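You operate a simulated robot arm through the tools that you are given. There is no shell and no other tool.

The job below is to be done with a simulated robot arm. You get a single attempt, and the scene is never put back.

Task
Put things in order on the top of the hub bench. At the end: the black stepped drift is on the grey plate (marked "No 7"); the gold flanged bush is on the yellow grease tin; the black mandrel from the top of the hub bench stands where the gold flanged bush stood; the yellow round mallet stands where the black mandrel stood; whatever was shut is shut again. Leave all else as you found it, and nothing knocked over.

It is judged by the outcome, as a careful person would: the job done as asked, and still so three seconds after it is handed in. It fails if anything else is knocked over, pushed out of place, dropped, spilled or broken.

Robot
A 6-joint arm with a two-finger gripper, fixed in place. Base frame: the origin is at the foot of the arm, x ahead of it, y to its left, z up; the work surface is at about z = 0. Units: m, degrees, N and s.
With the tool pointing down near the work surface it reaches from about 0.24 to 0.62 m from the base axis. Its first joint turns from -66.0 to 66.0 degrees. Payload 1.37 kg.
The tool frame sits at the grasp point between the pads (the TCP): z along the fingers, y along the line on which they close. The tips reach 0.022 m beyond it. The gripper opens to 0.092 m; its body begins 0.065 m behind the TCP.
Orientation is told as [roll, pitch, yaw] about the base's x, y, z axes, in that order, counted from this pose: with the fingers straight down and closing along the base's y, the tool's x points along the base's -x, its y along +y and its z along -z.

Tools
- The arm moves only by the tool apply_moves. Its argument "targets" is a list of rows, each a list of 3 entries, a list of its own where there are three numbers: the turn, a rotation vector about the tool's x, y, z in rad, then the shift along the tool's x, y, z in mm, then the closure, from 0 (fully open) to 1 (shut). In form: [[[wx, wy, wz], [x, y, z], hand], ...]. A call has 1 to 20 rows; each row is the pose to reach, as a shift and turn from the pose commanded when the call began, along the tool's axes at that moment. Each row takes 0.2 s and may step no farther than 0.05 m and 8.6 degrees from the row before; otherwise, or with a gripper value out of range, the whole call is refused. Where a pose cannot be reached the arm comes as near as it can. A force on the tool above 40 N (or 10 N above the force at the start of the call, whichever is more), or a blocked arm, ends the call early, and 0.2 s more pass. Each finger travels about 0.0599 m/s and halts on what it meets, pressing with about 26 N; the grip force reading is that of the motor and also rises with nothing between the fingers. The clock runs only during rows and for 0.2 s after the last one: add rows that repeat a pose to give the fingers time. It gives the time, the measured TCP pose, the force on the tool (base axes), the opening and the grip force at its end, in the units of the frame above (readings bear some noise), with the torque about the TCP (base axes, N m) and any sound that the robot's microphone picked up, and new pictures: "pictures" is both (left out), scene, wrist or none.
- Cameras (640 x 400 px; columns grow to the right, rows downward): "scene" is fixed at [0.028, -0.4187, 0.5839]; the picture's right is [0.87, -0.50, 0.00], its down [-0.30, -0.53, -0.79] and it looks along [0.39, 0.69, -0.61] (base axes); focal length 321 px, centre (320, 200). "wrist" rides on the gripper at [0.071, 0.019, -0.102] in the tool frame; the picture's right is [-0.26, 0.97, 0.00], its down [-0.75, -0.20, -0.63] and it looks along [-0.60, -0.16, 0.78] (tool axes); focal length 280 px, centre (320, 200).
- pixel_to_xyz(camera, pixels): for up to 12 pixels [column, row] of the newest picture of that camera ("zoom" is the newest enlarged one), the place [x, y, z] in the base frame of the surface seen there, good to about 0.002 m, but the place of the scene camera against the robot may be out by one fixed shift of up to 0.012 m in any direction. No time passes.
- close_up(camera, box): a new picture of the part [left, top, right, bottom] of that camera's present view, enlarged. No time passes.
- hand_in(): hands the job in; it is judged then, once.

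Unless the task says otherwise, let go and move clear before handing in.

The tools are called after ">>>" as name(argument=value, ...) on one line, values as JSON. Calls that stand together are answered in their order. apply_moves: Moves the arm, as the interface text tells. Its arguments: {"type":"object","properties":{"targets":{"type":"array","items":{"type":"array"}},"pictures":{"type":"string","enum":["both","scene","wrist","none"]}},"required":["targets"]} The other tools are called the same way: pixel_to_xyz (camera, pixels) gives the place of the surface under pixels of a picture; close_up (camera, box) takes an enlarged picture of a part of a camera's view; hand_in () hands the job in.

At the start:

```text
time: 0.0
tool_pos: [0.3833, 0.164, 0.3216]
tool_rot: [-0.1, 0.0, 0.0]
wrist_force: [-1.1, -0.4, -0.1]
moment: [0.0, -0.02, 0.0]
width: 0.0918
grasp_force: 0.0
```

scene: 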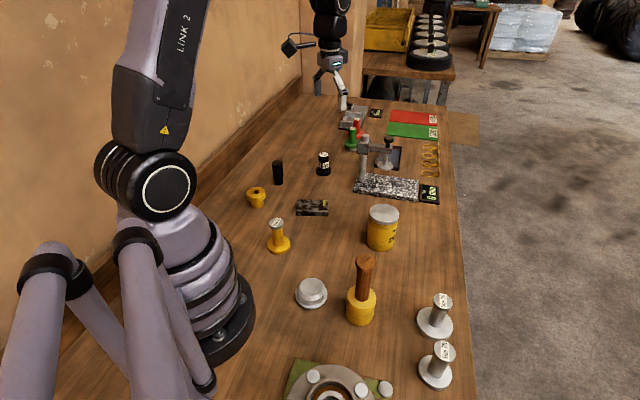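
wrist: 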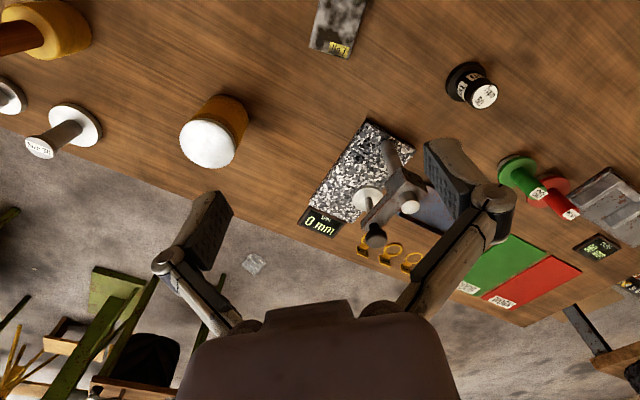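

The scene picture shows a bench with a black cylinder at (278,172), a black stepped piece at (323,163), gold parts at (257,197) and (278,237), a tin at (382,227), a mallet at (361,290), and plates farther off. I'll enlarge parts of it to identify each object before moving.

>>> close_up(camera="scene", box=[230, 130, 350, 205])

>>> close_up(camera="scene", box=[330, 80, 470, 210])

>>> close_up(camera="scene", box=[230, 180, 410, 340])

>>> close_up(camera="scene", box=[270, 280, 470, 400])

```text
5.33 times, centred on (290, 168) of scene
```

zoom: 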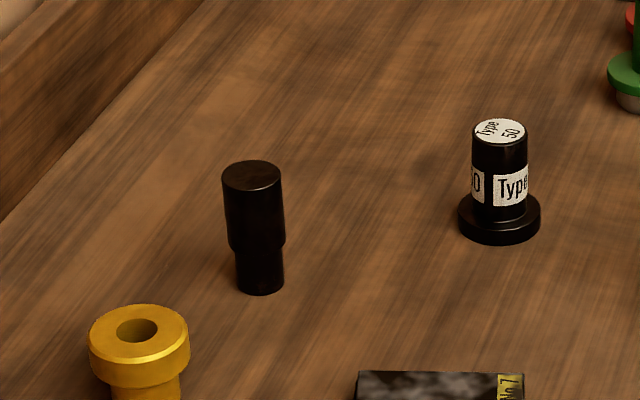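

```text
3.08 times, centred on (400, 145) of scene
```

zoom: 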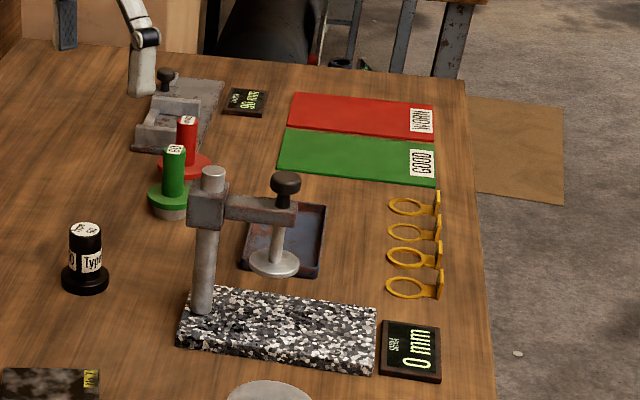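

```text
2.50 times, centred on (320, 260) of scene
```

zoom: 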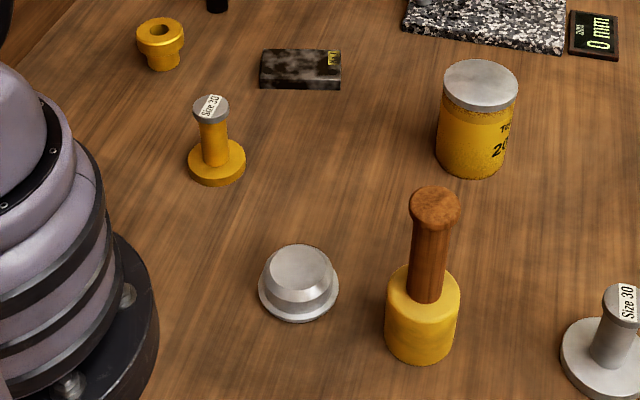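

```text
3.20 times, centred on (370, 340) of scene
```

zoom: 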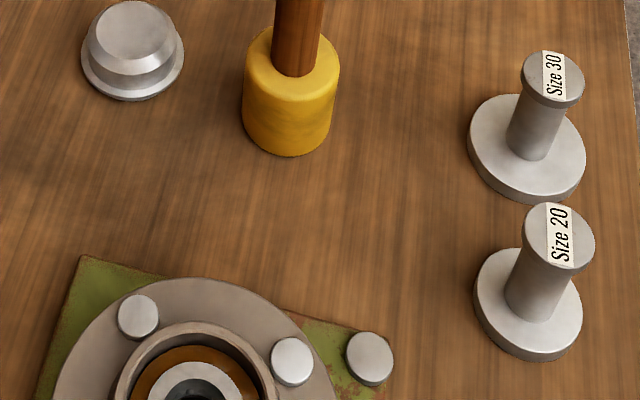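

The drift is the two-diameter black piece at (278,172), the "Type 50" flanged black post at (323,163) looks like the mandrel, and the bush with a bore is at (257,197). I'll measure these places and take closer views of the plate and the rest.

>>> pixel_to_xyz(camera="scene", pixels=[[278, 163], [278, 180], [323, 155], [323, 171], [256, 191], [258, 204], [312, 205], [382, 212], [382, 243], [365, 263], [361, 315], [278, 246]])

>>> close_up(camera="scene", box=[285, 190, 345, 228])

>>> close_up(camera="scene", box=[270, 0, 470, 125])

>>> close_up(camera="wrist", box=[300, 0, 640, 212])

```text
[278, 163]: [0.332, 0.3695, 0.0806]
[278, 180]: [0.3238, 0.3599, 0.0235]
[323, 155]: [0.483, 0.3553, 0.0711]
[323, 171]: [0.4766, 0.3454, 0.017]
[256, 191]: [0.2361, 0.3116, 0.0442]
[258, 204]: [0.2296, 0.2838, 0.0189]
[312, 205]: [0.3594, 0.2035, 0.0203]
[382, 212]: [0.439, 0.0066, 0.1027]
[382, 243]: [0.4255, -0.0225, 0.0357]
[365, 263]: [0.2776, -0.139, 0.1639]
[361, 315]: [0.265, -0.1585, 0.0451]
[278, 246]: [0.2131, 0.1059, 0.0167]
```

```text
10.53 times, centred on (315, 209) of scene
```

zoom: 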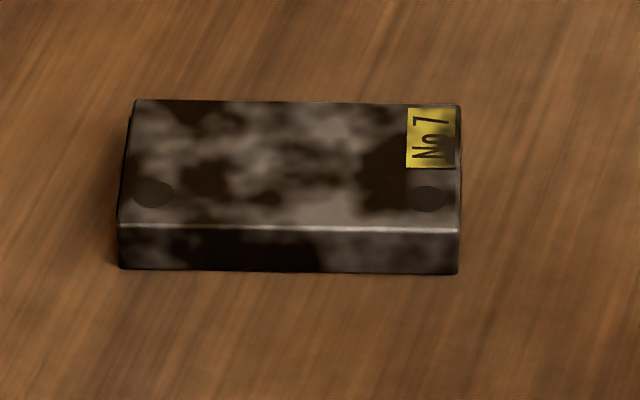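

```text
3.20 times, centred on (370, 62) of scene
```

zoom: 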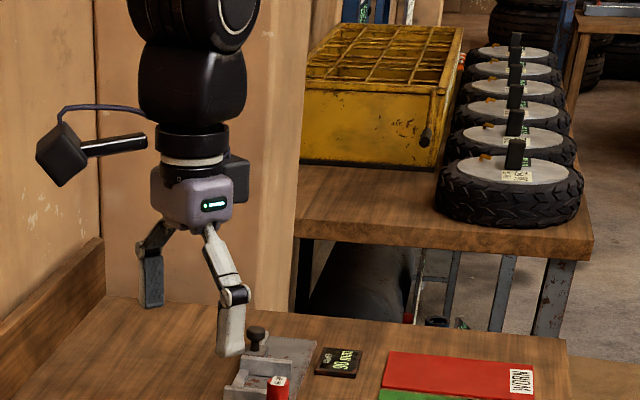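

```text
1.88 times, centred on (470, 106) of wrist
```

zoom: 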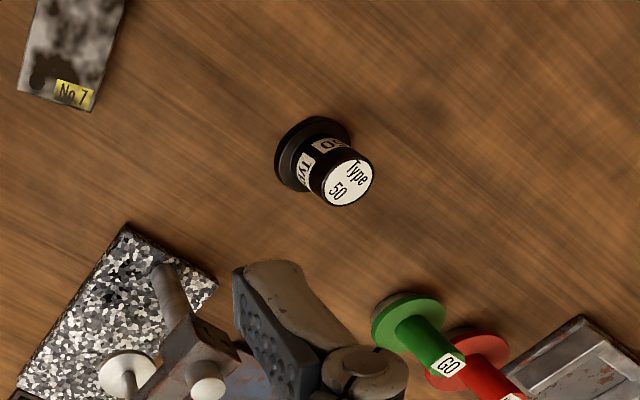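

The plate at (312,205) does carry the "No 7" mark, and the arm's wrist view sees the mandrel top at (485,95) and the tin lid at (207,145). I'll compare wrist-camera and scene-camera places to find the scene camera's fixed shift.

>>> pixel_to_xyz(camera="wrist", pixels=[[485, 95], [207, 145], [370, 122], [305, 207], [410, 205], [319, 51], [350, 58], [60, 115], [215, 97], [459, 68], [340, 20], [240, 100]])

>>> pixel_to_xyz(camera="scene", pixels=[[323, 154], [384, 211], [297, 211], [328, 211], [327, 201], [298, 201], [376, 208], [392, 214], [418, 200], [420, 179], [358, 191], [362, 176]])

```text
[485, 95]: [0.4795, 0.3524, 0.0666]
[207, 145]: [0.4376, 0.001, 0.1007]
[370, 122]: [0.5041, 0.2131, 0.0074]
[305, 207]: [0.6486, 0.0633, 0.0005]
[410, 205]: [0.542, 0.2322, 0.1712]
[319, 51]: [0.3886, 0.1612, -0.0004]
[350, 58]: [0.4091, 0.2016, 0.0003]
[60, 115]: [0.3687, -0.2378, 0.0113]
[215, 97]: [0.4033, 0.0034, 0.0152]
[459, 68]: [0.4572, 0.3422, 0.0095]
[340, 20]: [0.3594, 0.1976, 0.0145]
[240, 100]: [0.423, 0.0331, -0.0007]
```

```text
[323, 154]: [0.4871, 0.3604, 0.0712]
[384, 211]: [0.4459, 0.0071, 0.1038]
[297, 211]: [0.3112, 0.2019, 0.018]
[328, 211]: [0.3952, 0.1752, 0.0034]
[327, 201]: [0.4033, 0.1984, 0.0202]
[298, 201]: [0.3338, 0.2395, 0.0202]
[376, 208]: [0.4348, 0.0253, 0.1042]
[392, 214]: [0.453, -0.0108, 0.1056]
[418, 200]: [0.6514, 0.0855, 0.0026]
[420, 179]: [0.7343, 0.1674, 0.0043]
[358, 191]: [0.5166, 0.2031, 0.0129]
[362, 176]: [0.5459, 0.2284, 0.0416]
```

The scene camera reads about 5 mm high and several mm off in x and y compared with the wrist view. I'll move the arm at height back and to the left so the wrist camera sees the bush, drift and plate.

>>> apply_moves(targets=[[[0, 0, 0], [25, 18, 0], 0], [[0, 0, 0], [50, 36, 0], 0], [[0, 0, 0], [75, 54, 0], 0], [[0, 0, 0], [100, 72, 0], 0], [[0, 0, 0], [125, 88, 0], 0], [[0, 0, 0], [133, 96, 0], 0], [[0, 0, 0], [133, 96, 0], 0]], pictures="both")

```text
time: 1.6
tool_pos: [0.2493, 0.2617, 0.3205]
tool_rot: [0.0, -0.1, 0.1]
wrist_force: [0.6, -0.5, -0.2]
moment: [-0.04, 0.02, -0.01]
width: 0.0919
grasp_force: 0.1
```

scene: 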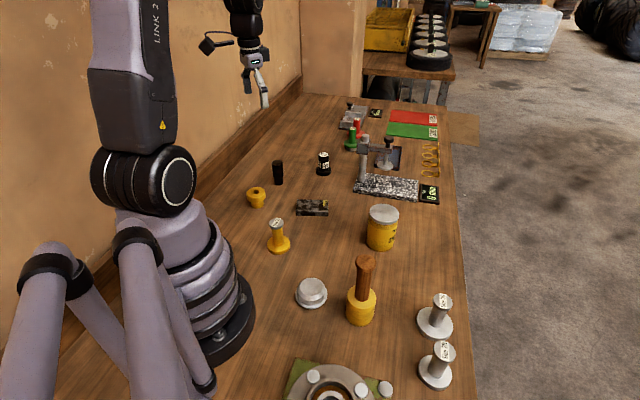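
wrist: 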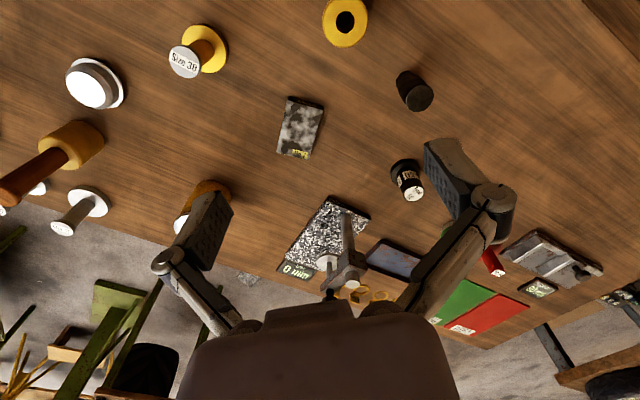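

The wrist view now shows the bush top at (345,22), drift top at (418,97), the plate at (301,127), mandrel at (413,193) and mallet at (70,145). I'll measure all of these from the wrist camera.

>>> pixel_to_xyz(camera="wrist", pixels=[[345, 6], [345, 42], [324, 22], [367, 22], [418, 97], [405, 97], [431, 97], [413, 193], [289, 100], [321, 106], [309, 155], [280, 150]])

>>> close_up(camera="wrist", box=[260, 0, 460, 125])

>>> close_up(camera="wrist", box=[340, 110, 500, 210])

>>> close_up(camera="wrist", box=[0, 0, 240, 240])

```text
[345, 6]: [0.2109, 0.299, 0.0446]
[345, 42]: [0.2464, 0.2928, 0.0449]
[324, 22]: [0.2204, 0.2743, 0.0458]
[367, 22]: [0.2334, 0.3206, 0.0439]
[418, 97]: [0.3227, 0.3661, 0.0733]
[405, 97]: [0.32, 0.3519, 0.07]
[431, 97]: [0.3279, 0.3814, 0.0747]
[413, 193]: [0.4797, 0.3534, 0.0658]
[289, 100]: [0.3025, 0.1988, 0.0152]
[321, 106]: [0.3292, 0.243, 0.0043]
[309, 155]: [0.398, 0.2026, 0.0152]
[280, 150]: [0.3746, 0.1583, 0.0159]
```

```text
3.20 times, centred on (360, 62) of wrist
```

zoom: 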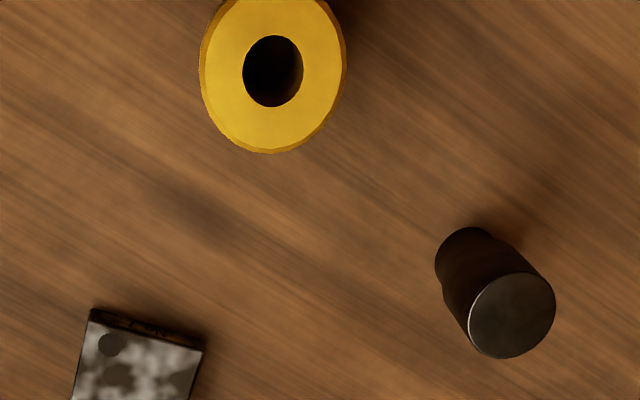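

```text
4.00 times, centred on (420, 160) of wrist
```

zoom: 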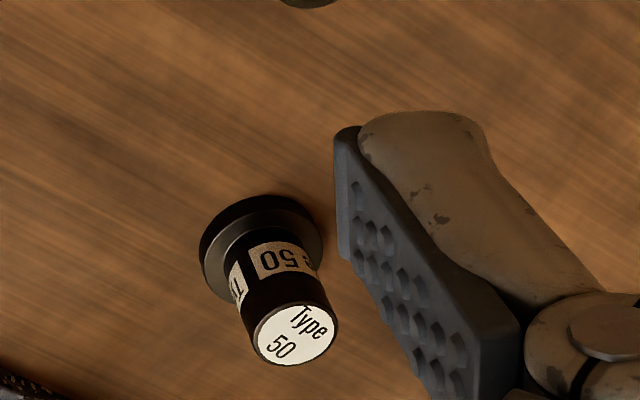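

```text
1.67 times, centred on (120, 120) of wrist
```

zoom: 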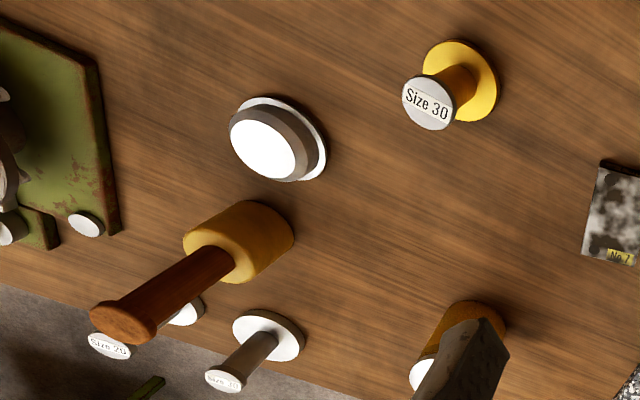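

The wrist view gives the bush centre near (0.227, 0.297), the drift near (0.323, 0.366) and the mandrel near (0.480, 0.353). Before touching anything I'll check the background for another "black mandrel", so I can be sure which black piece is which.

>>> close_up(camera="scene", box=[400, 0, 470, 80])

>>> close_up(camera="scene", box=[330, 60, 480, 160])

>>> close_up(camera="wrist", box=[400, 200, 640, 400])

>>> close_up(camera="wrist", box=[0, 200, 240, 400])

>>> close_up(camera="scene", box=[300, 130, 350, 180])

>>> close_up(camera="scene", box=[440, 0, 640, 125])

```text
5.00 times, centred on (435, 40) of scene
```

zoom: 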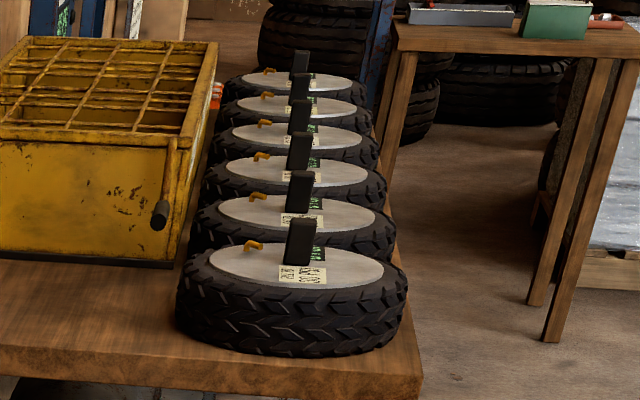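

```text
4.00 times, centred on (405, 110) of scene
```

zoom: 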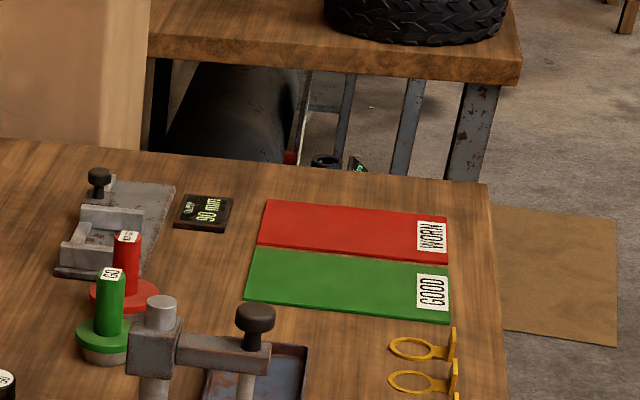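

```text
2.00 times, centred on (520, 300) of wrist
```

zoom: 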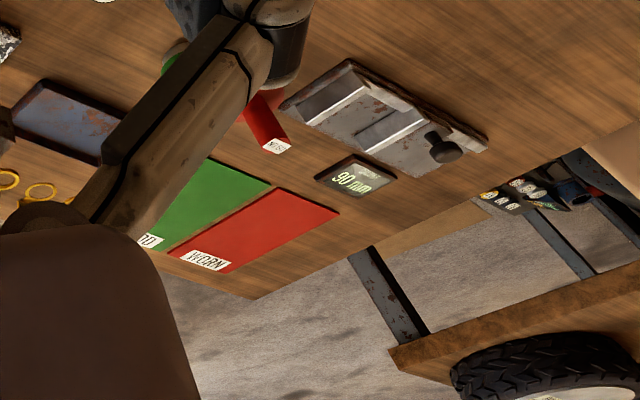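

```text
2.00 times, centred on (120, 300) of wrist
```

zoom: 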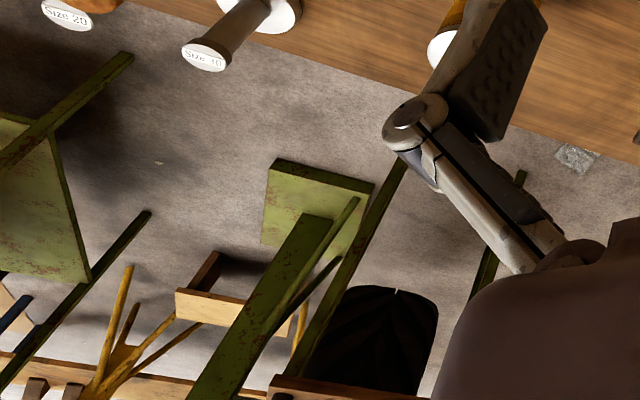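

```text
8.00 times, centred on (325, 155) of scene
```

zoom: 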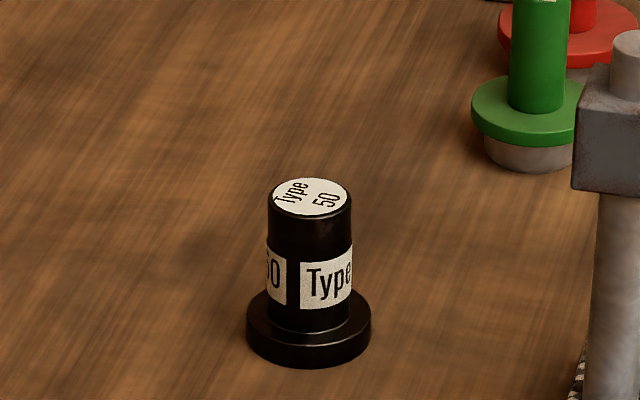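

```text
3.20 times, centred on (540, 62) of scene
```

zoom: 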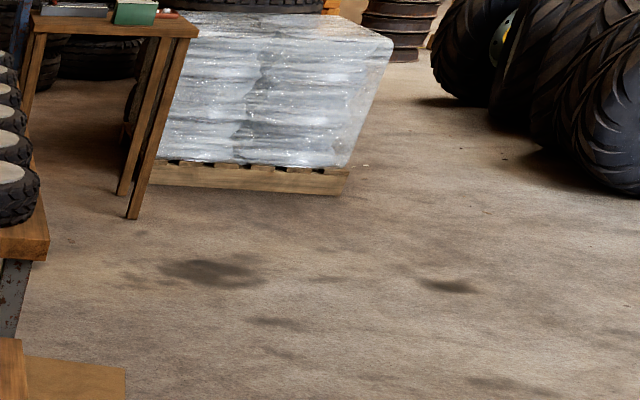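

Only the "Type 50" piece is a flanged, labelled post, and the two-diameter rod is clearly the stepped drift, so the assignment is settled. I'll move above the drift and look again for a finer fix.

>>> apply_moves(targets=[[[0, 0, 0], [-15, 21, 30], 0], [[0, 0, 0], [-30, 42, 60], 0], [[0, 0, 0], [-45, 63, 90], 0], [[0, 0, 0], [-60, 84, 120], 0], [[0, 0, 0], [-70, 100, 150], 0], [[0, 0, 0], [-75, 105, 160], 0], [[0, 0, 0], [-75, 105, 160], 0]], pictures="both")

```text
time: 3.2
tool_pos: [0.3245, 0.3663, 0.1622]
tool_rot: [-0.1, 0.0, 0.0]
wrist_force: [-0.9, 0.0, 0.3]
moment: [-0.03, 0.0, -0.02]
width: 0.0921
grasp_force: 0.0
```

scene: 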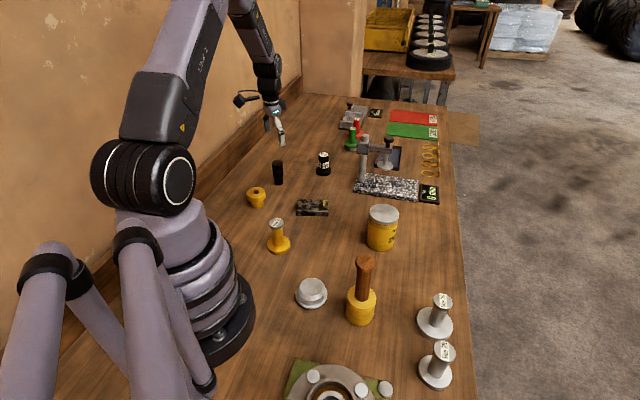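
wrist: 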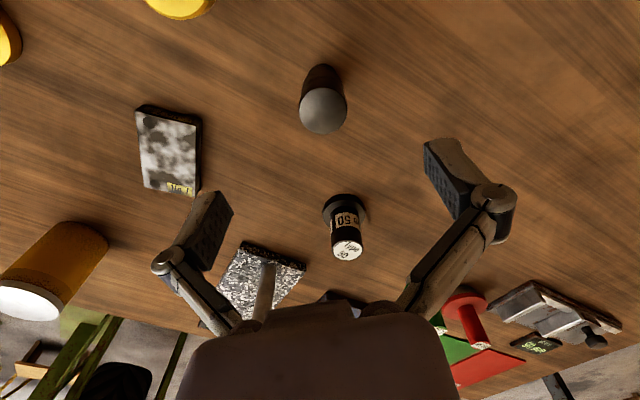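

The drift top is now at (322,110) in the wrist view, close to straight under the fingers. I'll measure its edges and the plate's corners.

>>> close_up(camera="wrist", box=[120, 40, 376, 200])

>>> pixel_to_xyz(camera="wrist", pixels=[[322, 111], [302, 111], [344, 111], [322, 92], [322, 131], [137, 114], [196, 125], [193, 192], [147, 186], [347, 250], [344, 205], [320, 75]])

```text
2.50 times, centred on (248, 120) of wrist
```

zoom: 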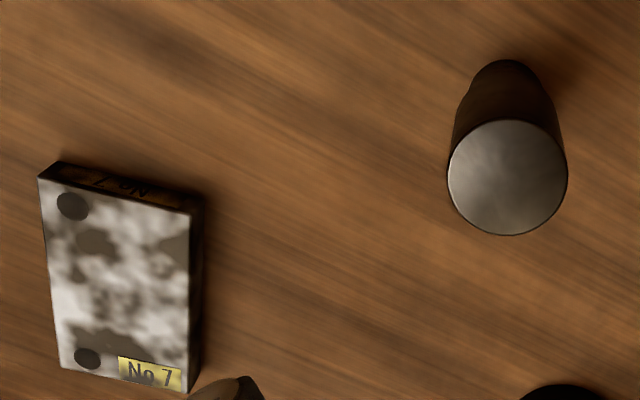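

```text
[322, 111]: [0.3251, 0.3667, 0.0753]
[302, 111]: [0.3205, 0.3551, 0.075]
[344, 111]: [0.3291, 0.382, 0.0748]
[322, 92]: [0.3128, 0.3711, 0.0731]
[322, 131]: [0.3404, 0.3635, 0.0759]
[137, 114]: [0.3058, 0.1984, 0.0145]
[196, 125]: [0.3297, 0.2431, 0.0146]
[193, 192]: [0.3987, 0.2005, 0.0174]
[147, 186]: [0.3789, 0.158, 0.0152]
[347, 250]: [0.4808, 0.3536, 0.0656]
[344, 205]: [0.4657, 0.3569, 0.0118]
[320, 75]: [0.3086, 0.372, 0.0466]
```

The drift's centre is about 2 mm left of the tool axis (disc centre at (322.8,111.2)), and the plate centre comes out at about (0.353, 0.200) with its top at z≈0.0155. I'll go down around the drift's wide upper part and close on it.

>>> apply_moves(targets=[[[0, 0, 0], [-1, 1.7, 25], 0], [[0, 0, 0], [-1, 1.7, 50], 0], [[0, 0, 0], [-1, 1.7, 75], 0], [[0, 0, 0], [-1, 1.7, 95], 0], [[0, 0, 0], [-1, 1.7, 107], 0], [[0, 0, 0], [-1, 1.7, 107], 0]], pictures="both")

```text
time: 4.6
tool_pos: [0.327, 0.3679, 0.0552]
tool_rot: [0.1, 0.0, 0.0]
wrist_force: [-0.2, 0.2, 0.0]
moment: [0.01, 0.0, 0.03]
width: 0.092
grasp_force: 0.0
```

scene: 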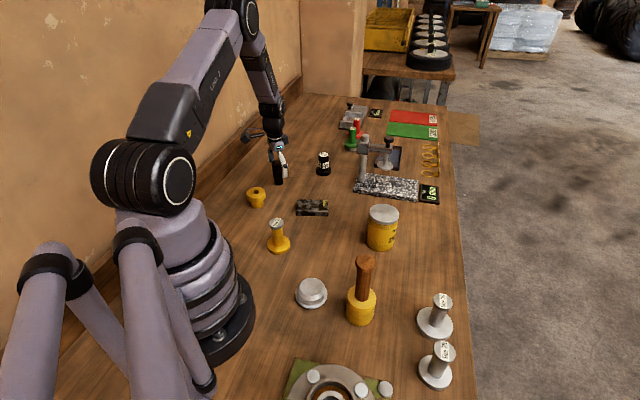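
wrist: 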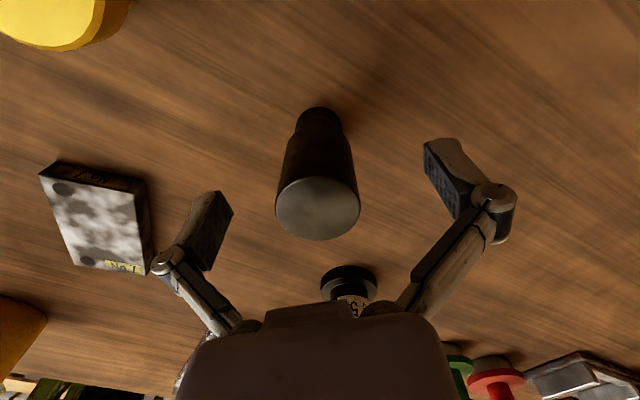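

The drift top sits between the fingers at about (318,208), maybe 2–3 mm toward the robot from the pad centre. I'll measure it exactly before closing.

>>> close_up(camera="wrist", box=[240, 140, 400, 240])

>>> pixel_to_xyz(camera="wrist", pixels=[[318, 208], [280, 208], [356, 208], [318, 183], [318, 236]])

```text
4.00 times, centred on (320, 190) of wrist
```

zoom: 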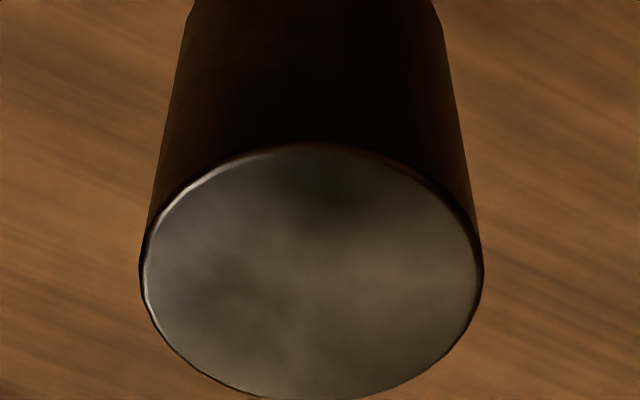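

```text
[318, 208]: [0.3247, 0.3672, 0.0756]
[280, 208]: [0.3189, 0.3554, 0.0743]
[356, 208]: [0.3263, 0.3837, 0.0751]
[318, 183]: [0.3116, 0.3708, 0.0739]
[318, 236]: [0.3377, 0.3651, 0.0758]
```

The drift's centre reads about (0.3245, 0.368), so I'll shift 2 mm toward the robot and close the fingers on it.

>>> apply_moves(targets=[[[0, 0, 0], [2, 0.5, 0], 0], [[0, 0, 0], [2, 0.5, 0], 0.3], [[0, 0, 0], [2, 0.5, 0], 0.6], [[0, 0, 0], [2, 0.5, 0], 0.8], [[0, 0, 0], [2, 0.5, 0], 0.8], [[0, 0, 0], [2, 0.5, 0], 0.8]], pictures="wrist")

```text
time: 6.0
tool_pos: [0.3249, 0.3687, 0.0552]
tool_rot: [0.0, -0.1, 0.0]
wrist_force: [-0.8, -3.1, 2.8]
moment: [-0.04, 0.06, 0.0]
width: 0.0337
grasp_force: 26.2
```

wrist: 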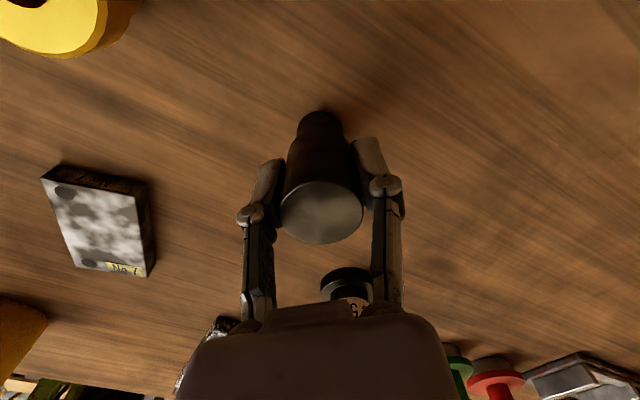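

The drift is gripped (opening 33.7 mm, 26 N). I'll lift it 60 mm and carry it over the plate centre.

>>> apply_moves(targets=[[[0, 0, 0], [0, 0, -15], 0.8], [[0, 0, 0], [0, 0, -40], 0.8], [[0, 0, 0], [0, 0, -60], 0.8], [[0, 0, 0], [-4, -25, -60], 0.8], [[0, 0, 0], [-9, -55, -60], 0.8], [[0, 0, 0], [-14, -85, -60], 0.8], [[0, 0, 0], [-19, -115, -60], 0.8], [[0, 0, 0], [-24, -145, -60], 0.8], [[0, 0, 0], [-28.5, -168.5, -60], 0.8], [[0, 0, 0], [-28.5, -168.5, -60], 0.8], [[0, 0, 0], [-28.5, -168.5, -60], 0.8]], pictures="both")

```text
time: 8.4
tool_pos: [0.3514, 0.1997, 0.114]
tool_rot: [0.0, -0.1, 0.1]
wrist_force: [0.5, 0.6, -3.1]
moment: [-0.01, -0.01, -0.02]
width: 0.0334
grasp_force: 25.9
```

scene: 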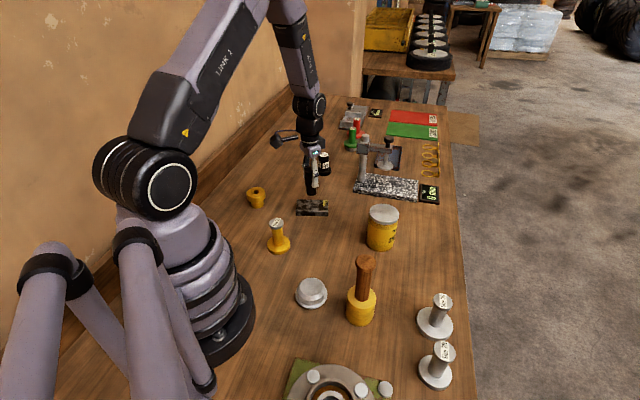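
wrist: 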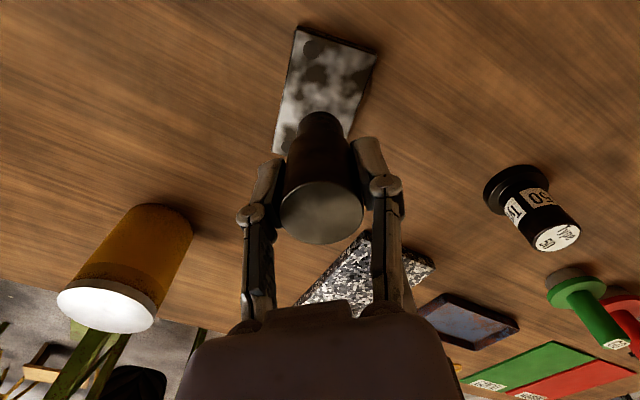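

The drift hangs over the plate with about 3 N of load. I'll re-measure the plate's visible corners at (298,28) and (376,52) to confirm the placing point.

>>> pixel_to_xyz(camera="wrist", pixels=[[298, 32], [373, 52], [300, 28], [276, 150], [351, 130], [320, 80], [340, 70], [312, 48]])

>>> close_up(camera="wrist", box=[240, 10, 400, 110])

```text
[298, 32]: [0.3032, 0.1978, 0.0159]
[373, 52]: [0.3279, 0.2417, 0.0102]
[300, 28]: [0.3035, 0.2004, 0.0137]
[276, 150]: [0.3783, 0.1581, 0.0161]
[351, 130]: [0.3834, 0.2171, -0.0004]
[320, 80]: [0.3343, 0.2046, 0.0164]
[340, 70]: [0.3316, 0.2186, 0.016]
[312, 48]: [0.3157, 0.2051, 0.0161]
```

```text
4.00 times, centred on (320, 60) of wrist
```

zoom: 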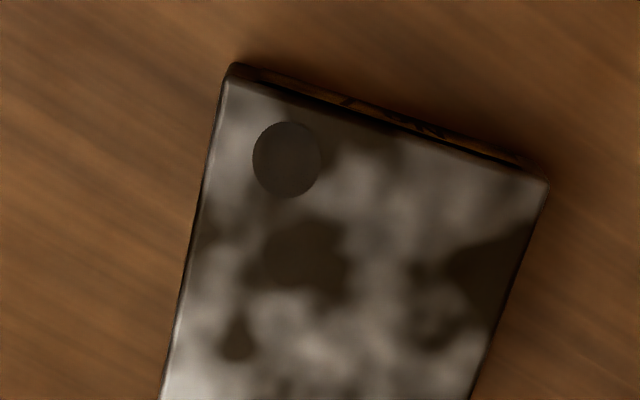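

The plate top reads z≈0.016 with its centre at about (0.3535, 0.200), so the bottom of the drift should meet it after about 44 mm of descent. I'll lower to just short of that and check the force.

>>> apply_moves(targets=[[[0, 0, 0], [-1.5, 0, 15], 0.8], [[0, 0, 0], [-1.5, 0, 30], 0.8], [[0, 0, 0], [-1.5, 0, 38], 0.8], [[0, 0, 0], [-1.5, 0, 41], 0.8], [[0, 0, 0], [-1.5, 0, 43], 0.8], [[0, 0, 0], [-1.5, 0, 43], 0.8]], pictures="both")

```text
time: 9.8
tool_pos: [0.3521, 0.2003, 0.0724]
tool_rot: [0.0, 0.1, 0.0]
wrist_force: [-3.2, -5.5, 16.0]
moment: [-0.1, 0.19, 0.06]
width: 0.0332
grasp_force: 26.1
```

scene: 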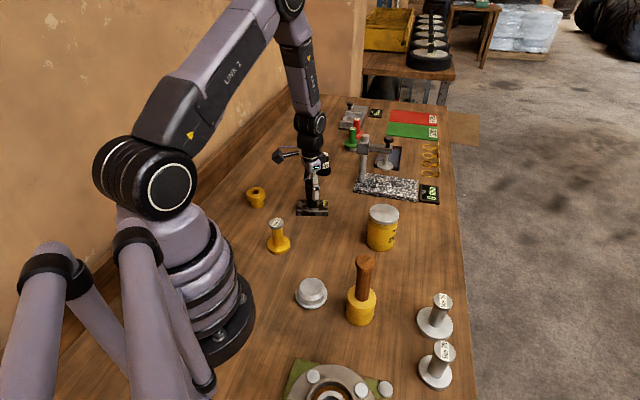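
wrist: 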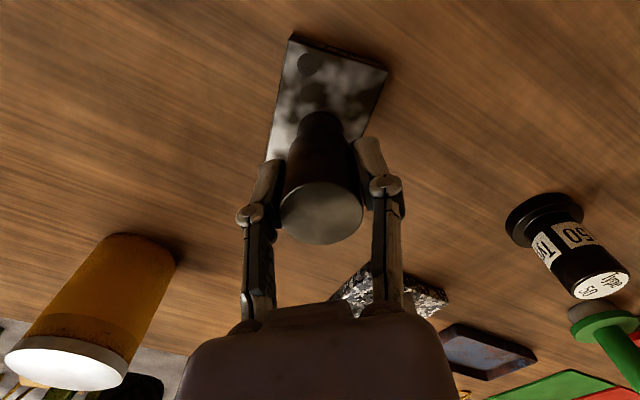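

The drift has touched the plate (force up to +16 N vertically). I'll ease up half a millimetre, then open the fingers slowly.

>>> apply_moves(targets=[[[0, 0, 0], [0, 0, -0.7], 0.8], [[0, 0, 0], [0, 0, -0.7], 0.8], [[0, 0, 0], [0, 0, -0.7], 0.6], [[0, 0, 0], [0, 0, -0.7], 0.45], [[0, 0, 0], [0, 0, -0.7], 0.3], [[0, 0, 0], [0, 0, -0.7], 0.3]], pictures="both")

```text
time: 11.2
tool_pos: [0.3521, 0.2005, 0.0721]
tool_rot: [0.0, 0.0, -0.1]
wrist_force: [0.2, 0.8, 0.6]
moment: [0.01, 0.0, 0.0]
width: 0.0646
grasp_force: 0.0
```

scene: 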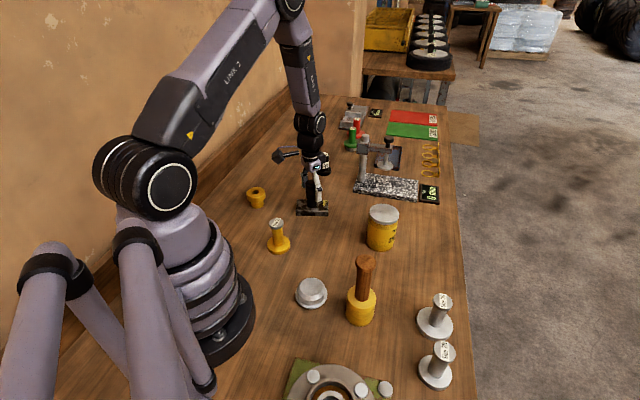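
wrist: 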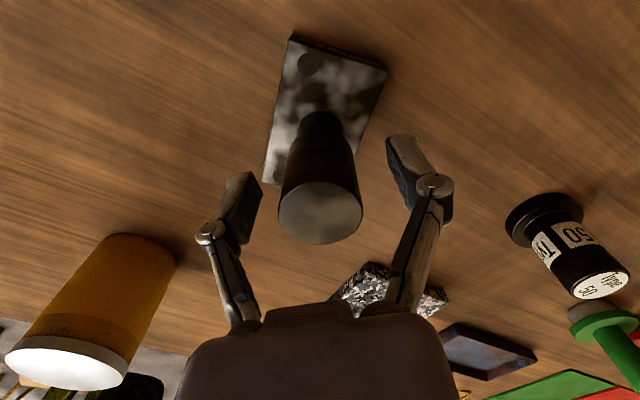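

The drift stands free on the plate. I'll rise straight up clear of it and move over the bush for a close look.

>>> apply_moves(targets=[[[0, 0, 0], [0, 0, -20], 0.3], [[0, 0, 0], [0, 0, -45], 0.3], [[0, 0, 0], [0, 0, -75], 0.3], [[0, 0, 0], [0, 0, -90], 0.3], [[0, 0, 0], [25, 19, -90], 0.3], [[0, 0, 0], [55, 43, -90], 0.2], [[0, 0, 0], [85, 66, -90], 0.1], [[0, 0, 0], [110, 85, -80], 0], [[0, 0, 0], [125, 97, -70], 0], [[0, 0, 0], [125, 97, -70], 0]], pictures="both")

```text
time: 13.4
tool_pos: [0.2263, 0.2971, 0.1423]
tool_rot: [0.0, 0.0, 0.1]
wrist_force: [-0.6, 0.6, 0.2]
moment: [-0.04, -0.01, -0.02]
width: 0.0919
grasp_force: 0.1
```

scene: 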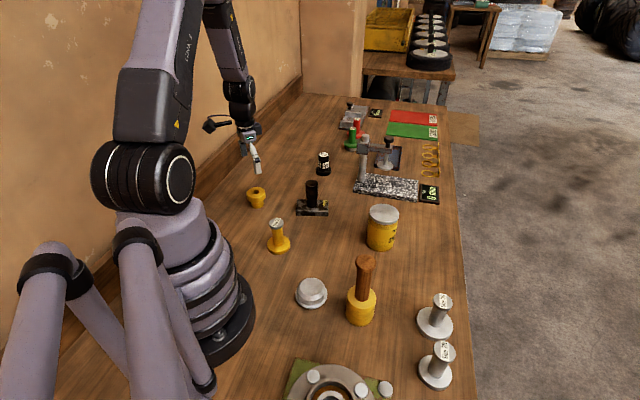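
wrist: 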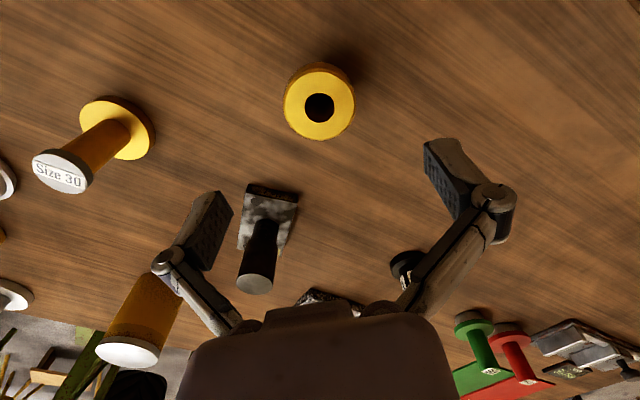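

The drift stands upright on the plate in both pictures. The bush is at about (319,104) in the wrist view; I'll measure its rim and bore.

>>> close_up(camera="wrist", box=[256, 50, 384, 150])

>>> pixel_to_xyz(camera="wrist", pixels=[[287, 105], [352, 105], [319, 75], [319, 136], [305, 100], [335, 112], [319, 66], [300, 85], [340, 130]])

>>> close_up(camera="scene", box=[235, 180, 285, 215])

```text
4.00 times, centred on (320, 100) of wrist
```

zoom: 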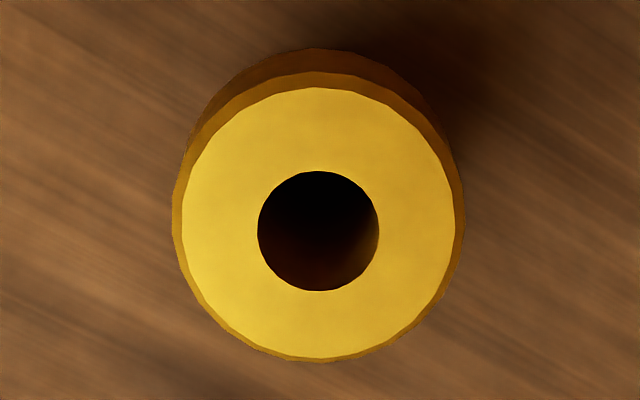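

```text
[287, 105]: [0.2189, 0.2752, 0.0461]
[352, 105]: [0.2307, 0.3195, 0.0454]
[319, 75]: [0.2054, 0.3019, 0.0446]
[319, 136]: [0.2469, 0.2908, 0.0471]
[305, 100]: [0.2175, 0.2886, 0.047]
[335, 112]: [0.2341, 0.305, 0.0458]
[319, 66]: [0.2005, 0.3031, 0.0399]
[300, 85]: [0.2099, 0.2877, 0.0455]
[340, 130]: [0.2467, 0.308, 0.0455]
```

```text
11.43 times, centred on (260, 198) of scene
```

zoom: 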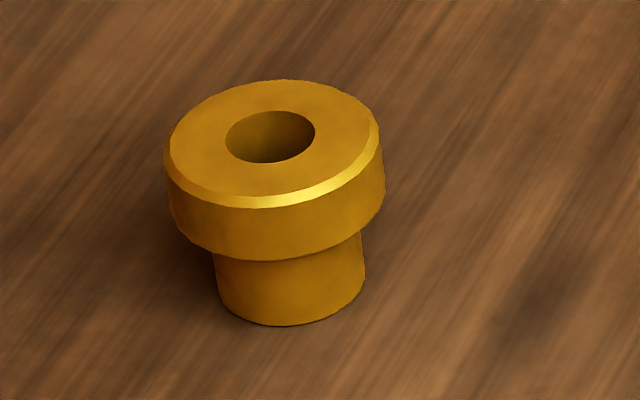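

The bush is centred under the tool axis to within a millimetre, at about (0.226, 0.297), with its flange from z≈0.022 to 0.046. I'll descend around the flange and close on it.

>>> apply_moves(targets=[[[0, 0, 0], [0, 0, 30], 0], [[0, 0, 0], [0, 0, 60], 0], [[0, 0, 0], [0, 0, 85], 0], [[0, 0, 0], [0, 0, 100], 0], [[0, 0, 0], [0, 0, 106], 0], [[0, 0, 0], [0, 0, 106], 0]], pictures="wrist")

```text
time: 14.8
tool_pos: [0.2283, 0.2965, 0.0355]
tool_rot: [0.0, -0.1, 0.0]
wrist_force: [0.3, 0.3, -0.5]
moment: [0.01, 0.0, 0.05]
width: 0.092
grasp_force: 0.0
```

wrist: 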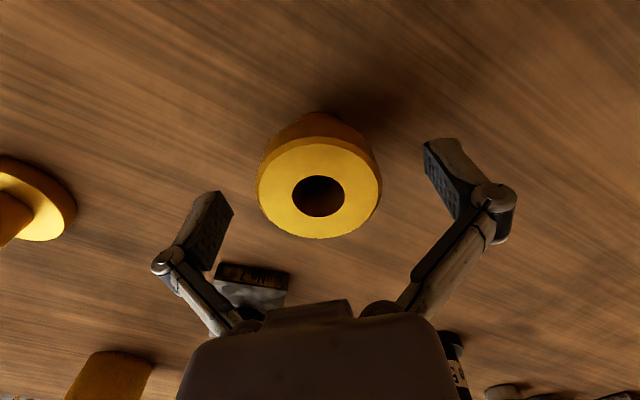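

The bore centre at (319,196) lies on the tool axis. Closing on the flange.

>>> apply_moves(targets=[[[0, 0, 0], [0, 0, 0], 0.25], [[0, 0, 0], [0, 0, 0], 0.5], [[0, 0, 0], [0, 0, 0], 0.65], [[0, 0, 0], [0, 0, 0], 0.65], [[0, 0, 0], [0, 0, 0], 0.65]], pictures="wrist")

```text
time: 16.0
tool_pos: [0.2294, 0.2959, 0.0361]
tool_rot: [0.1, -0.1, 0.0]
wrist_force: [-0.1, -1.1, 6.8]
moment: [-0.03, -0.02, -0.05]
width: 0.0499
grasp_force: 25.5
```

wrist: 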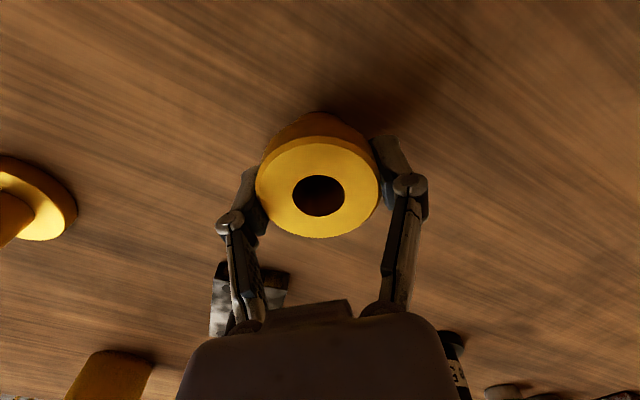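

The flange is gripped (opening 49.9 mm). Before lifting I'll take one more reading of where the bush stands, since the mandrel must go there.

>>> pixel_to_xyz(camera="wrist", pixels=[[261, 192], [375, 192], [319, 150], [319, 235], [290, 165], [350, 220], [290, 222], [350, 165]])

>>> pixel_to_xyz(camera="scene", pixels=[[257, 188], [250, 191], [264, 191], [376, 205], [390, 205], [382, 218], [370, 212], [396, 212]])

```text
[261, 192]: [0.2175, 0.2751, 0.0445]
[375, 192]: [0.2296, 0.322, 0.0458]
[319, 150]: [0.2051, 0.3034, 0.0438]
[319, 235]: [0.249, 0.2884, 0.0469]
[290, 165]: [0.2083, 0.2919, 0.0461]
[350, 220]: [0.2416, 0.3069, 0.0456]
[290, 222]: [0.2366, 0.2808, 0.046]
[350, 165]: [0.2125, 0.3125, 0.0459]
```

```text
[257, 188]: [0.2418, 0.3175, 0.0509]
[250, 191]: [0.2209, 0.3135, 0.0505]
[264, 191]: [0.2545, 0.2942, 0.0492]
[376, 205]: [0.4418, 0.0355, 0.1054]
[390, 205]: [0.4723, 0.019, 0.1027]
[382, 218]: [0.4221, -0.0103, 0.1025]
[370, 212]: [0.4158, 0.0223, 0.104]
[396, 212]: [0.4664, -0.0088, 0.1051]
```

Averaging the rim readings puts the bush's spot at about (0.226, 0.297). I'll lift the bush 150 mm and carry it to a point short of the tin, so the lid can be seen.

>>> apply_moves(targets=[[[0, 0, 0], [0, 0, -10], 0.65], [[0, 0, 0], [0, 0, -35], 0.65], [[0, 0, 0], [0, 0, -70], 0.65], [[0, 0, 0], [0, 0, -110], 0.65], [[0, 0, 0], [0, 0, -150], 0.65], [[0, 0, 0], [-8, -20, -150], 0.65], [[0, 0, 0], [-23, -52, -150], 0.65], [[0, 0, 0], [-38, -86, -150], 0.65], [[0, 0, 0], [-53, -120, -150], 0.65], [[0, 0, 0], [-68, -154, -150], 0.65], [[0, 0, 0], [-83, -188, -150], 0.65], [[0, 0, 0], [-98, -222, -150], 0.65], [[0, 0, 0], [-113, -256, -150], 0.65], [[0, 0, 0], [-125, -282, -150], 0.65], [[0, 0, 0], [-132, -297, -150], 0.65], [[0, 0, 0], [-132, -297, -150], 0.65]], pictures="both")

```text
time: 19.4
tool_pos: [0.3589, 0.0001, 0.1878]
tool_rot: [0.0, 0.0, 0.0]
wrist_force: [-0.1, -0.5, -0.7]
moment: [-0.02, -0.01, -0.02]
width: 0.0496
grasp_force: 26.5
```

scene: 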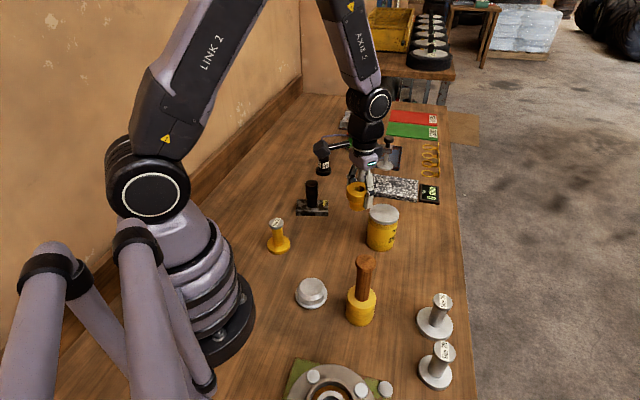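
wrist: 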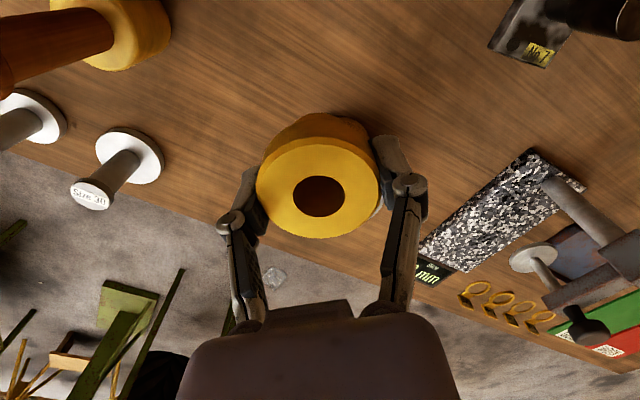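

The tin's lid is now hidden behind the held bush in the wrist view. I'll shift sideways so the lid can be measured clear of the gripper.

>>> apply_moves(targets=[[[0, 0, 0], [-15, 30, 0], 0.65], [[0, 0, 0], [-30, 60, 0], 0.65], [[0, 0, 0], [-45, 90, 0], 0.65], [[0, 0, 0], [-60, 115, 0], 0.65], [[0, 0, 0], [-60, 120, 0], 0.65], [[0, 0, 0], [-60, 120, 0], 0.65]], pictures="wrist")

```text
time: 20.8
tool_pos: [0.4202, 0.1199, 0.1858]
tool_rot: [-0.1, 0.1, 0.1]
wrist_force: [-0.3, -0.1, -1.1]
moment: [0.01, 0.01, 0.0]
width: 0.0494
grasp_force: 26.1
```

wrist: 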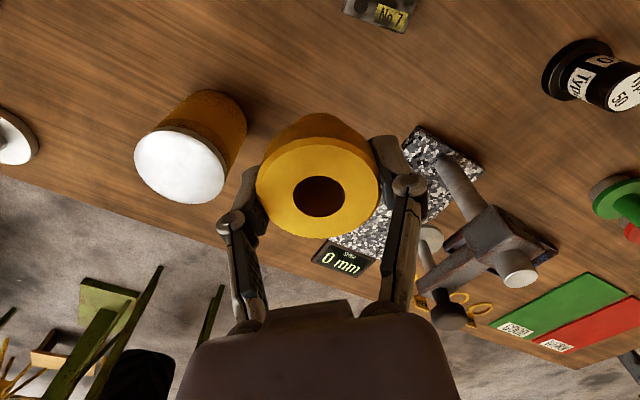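

The lid is now fully visible as a white disc around (180,167). I'll measure its rim.

>>> pixel_to_xyz(camera="wrist", pixels=[[180, 167], [138, 160], [222, 174], [180, 134], [180, 200], [150, 140], [210, 195], [150, 190], [210, 150]])

>>> close_up(camera="wrist", box=[110, 80, 270, 220])

>>> close_up(camera="scene", box=[355, 195, 410, 260])

```text
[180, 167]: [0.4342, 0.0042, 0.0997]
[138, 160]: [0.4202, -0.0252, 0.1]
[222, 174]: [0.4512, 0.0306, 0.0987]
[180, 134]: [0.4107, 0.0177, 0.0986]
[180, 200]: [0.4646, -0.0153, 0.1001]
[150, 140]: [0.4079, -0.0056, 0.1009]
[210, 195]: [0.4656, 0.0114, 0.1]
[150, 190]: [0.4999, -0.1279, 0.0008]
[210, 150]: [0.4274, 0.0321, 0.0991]
```

```text
2.86 times, centred on (190, 150) of wrist
```

zoom: 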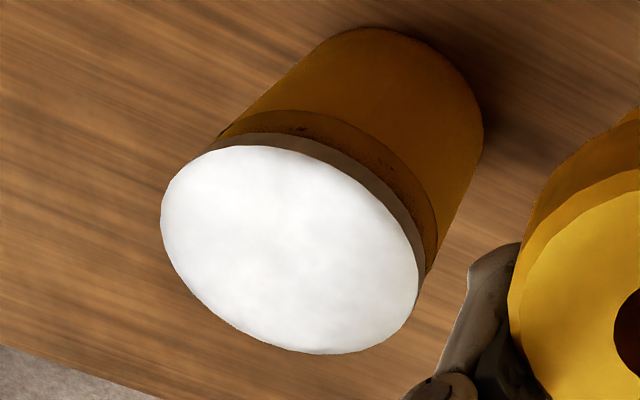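

```text
6.15 times, centred on (382, 228) of scene
```

zoom: 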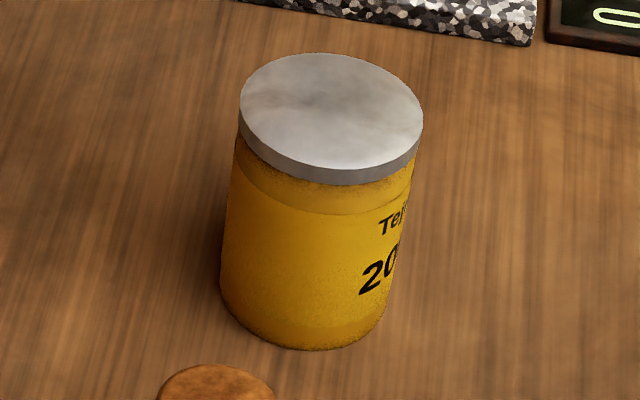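

The lid centre comes out at about (0.4365, 0.002) with its top at z≈0.0997. I'll carry the bush over it and come down to a few millimetres above.

>>> apply_moves(targets=[[[0, 0, 0], [-3, -20, 0], 0.65], [[0, 0, 0], [-7, -50, 0], 0.65], [[0, 0, 0], [-12, -85, 0], 0.65], [[0, 0, 0], [-16, -112, 0], 0.65], [[0, 0, 0], [-16.5, -118, 0], 0.65], [[0, 0, 0], [-16.5, -118, 10], 0.65], [[0, 0, 0], [-16.5, -118, 25], 0.65], [[0, 0, 0], [-16.5, -118, 38], 0.65], [[0, 0, 0], [-16.5, -118, 44], 0.65], [[0, 0, 0], [-16.5, -118, 44], 0.65]], pictures="both")

```text
time: 23.0
tool_pos: [0.4381, 0.0013, 0.1419]
tool_rot: [0.0, 0.0, 0.0]
wrist_force: [-0.1, 0.3, -1.3]
moment: [0.02, 0.0, 0.02]
width: 0.0496
grasp_force: 26.6
```

scene: 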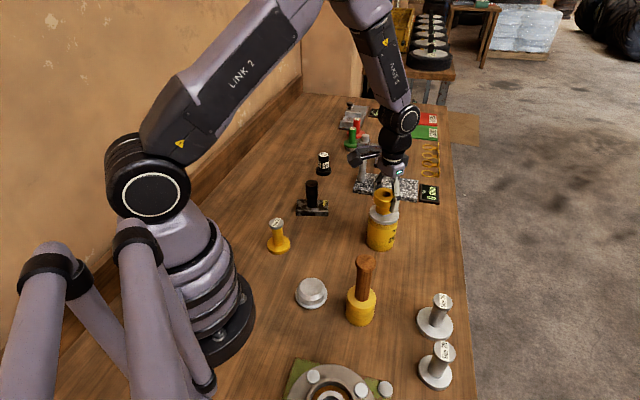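
wrist: 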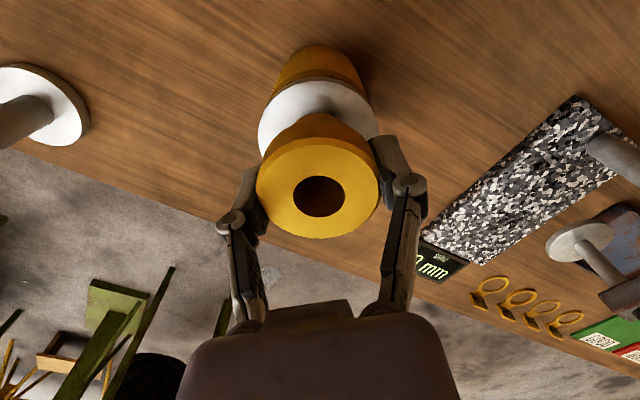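

>>> close_up(camera="scene", box=[345, 170, 425, 260])

>>> close_up(camera="wrist", box=[230, 40, 410, 250])

>>> pixel_to_xyz(camera="wrist", pixels=[[319, 84], [262, 130], [376, 125], [275, 105], [360, 100], [290, 90], [345, 90]])

```text
4.44 times, centred on (385, 215) of scene
```

zoom: 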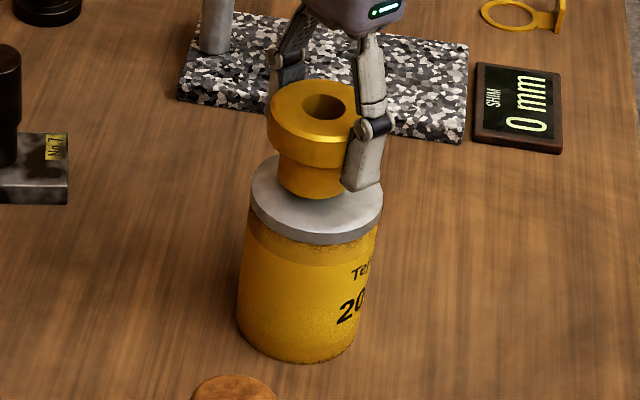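

```text
1.90 times, centred on (320, 145) of wrist
```

zoom: 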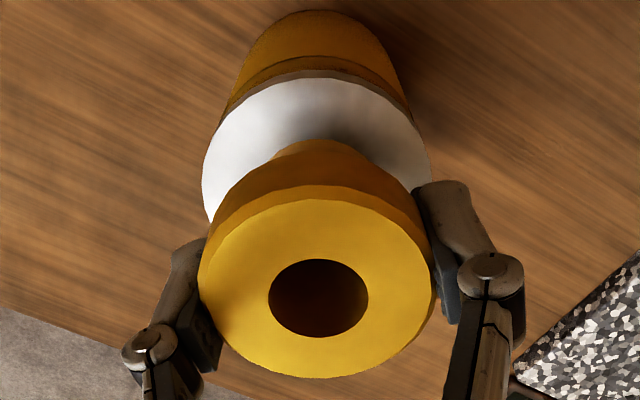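

```text
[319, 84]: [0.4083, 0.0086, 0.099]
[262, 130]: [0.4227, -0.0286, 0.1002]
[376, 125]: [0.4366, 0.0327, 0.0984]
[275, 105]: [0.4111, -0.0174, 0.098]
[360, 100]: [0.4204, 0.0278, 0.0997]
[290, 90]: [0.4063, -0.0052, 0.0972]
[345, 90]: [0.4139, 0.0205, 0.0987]
```

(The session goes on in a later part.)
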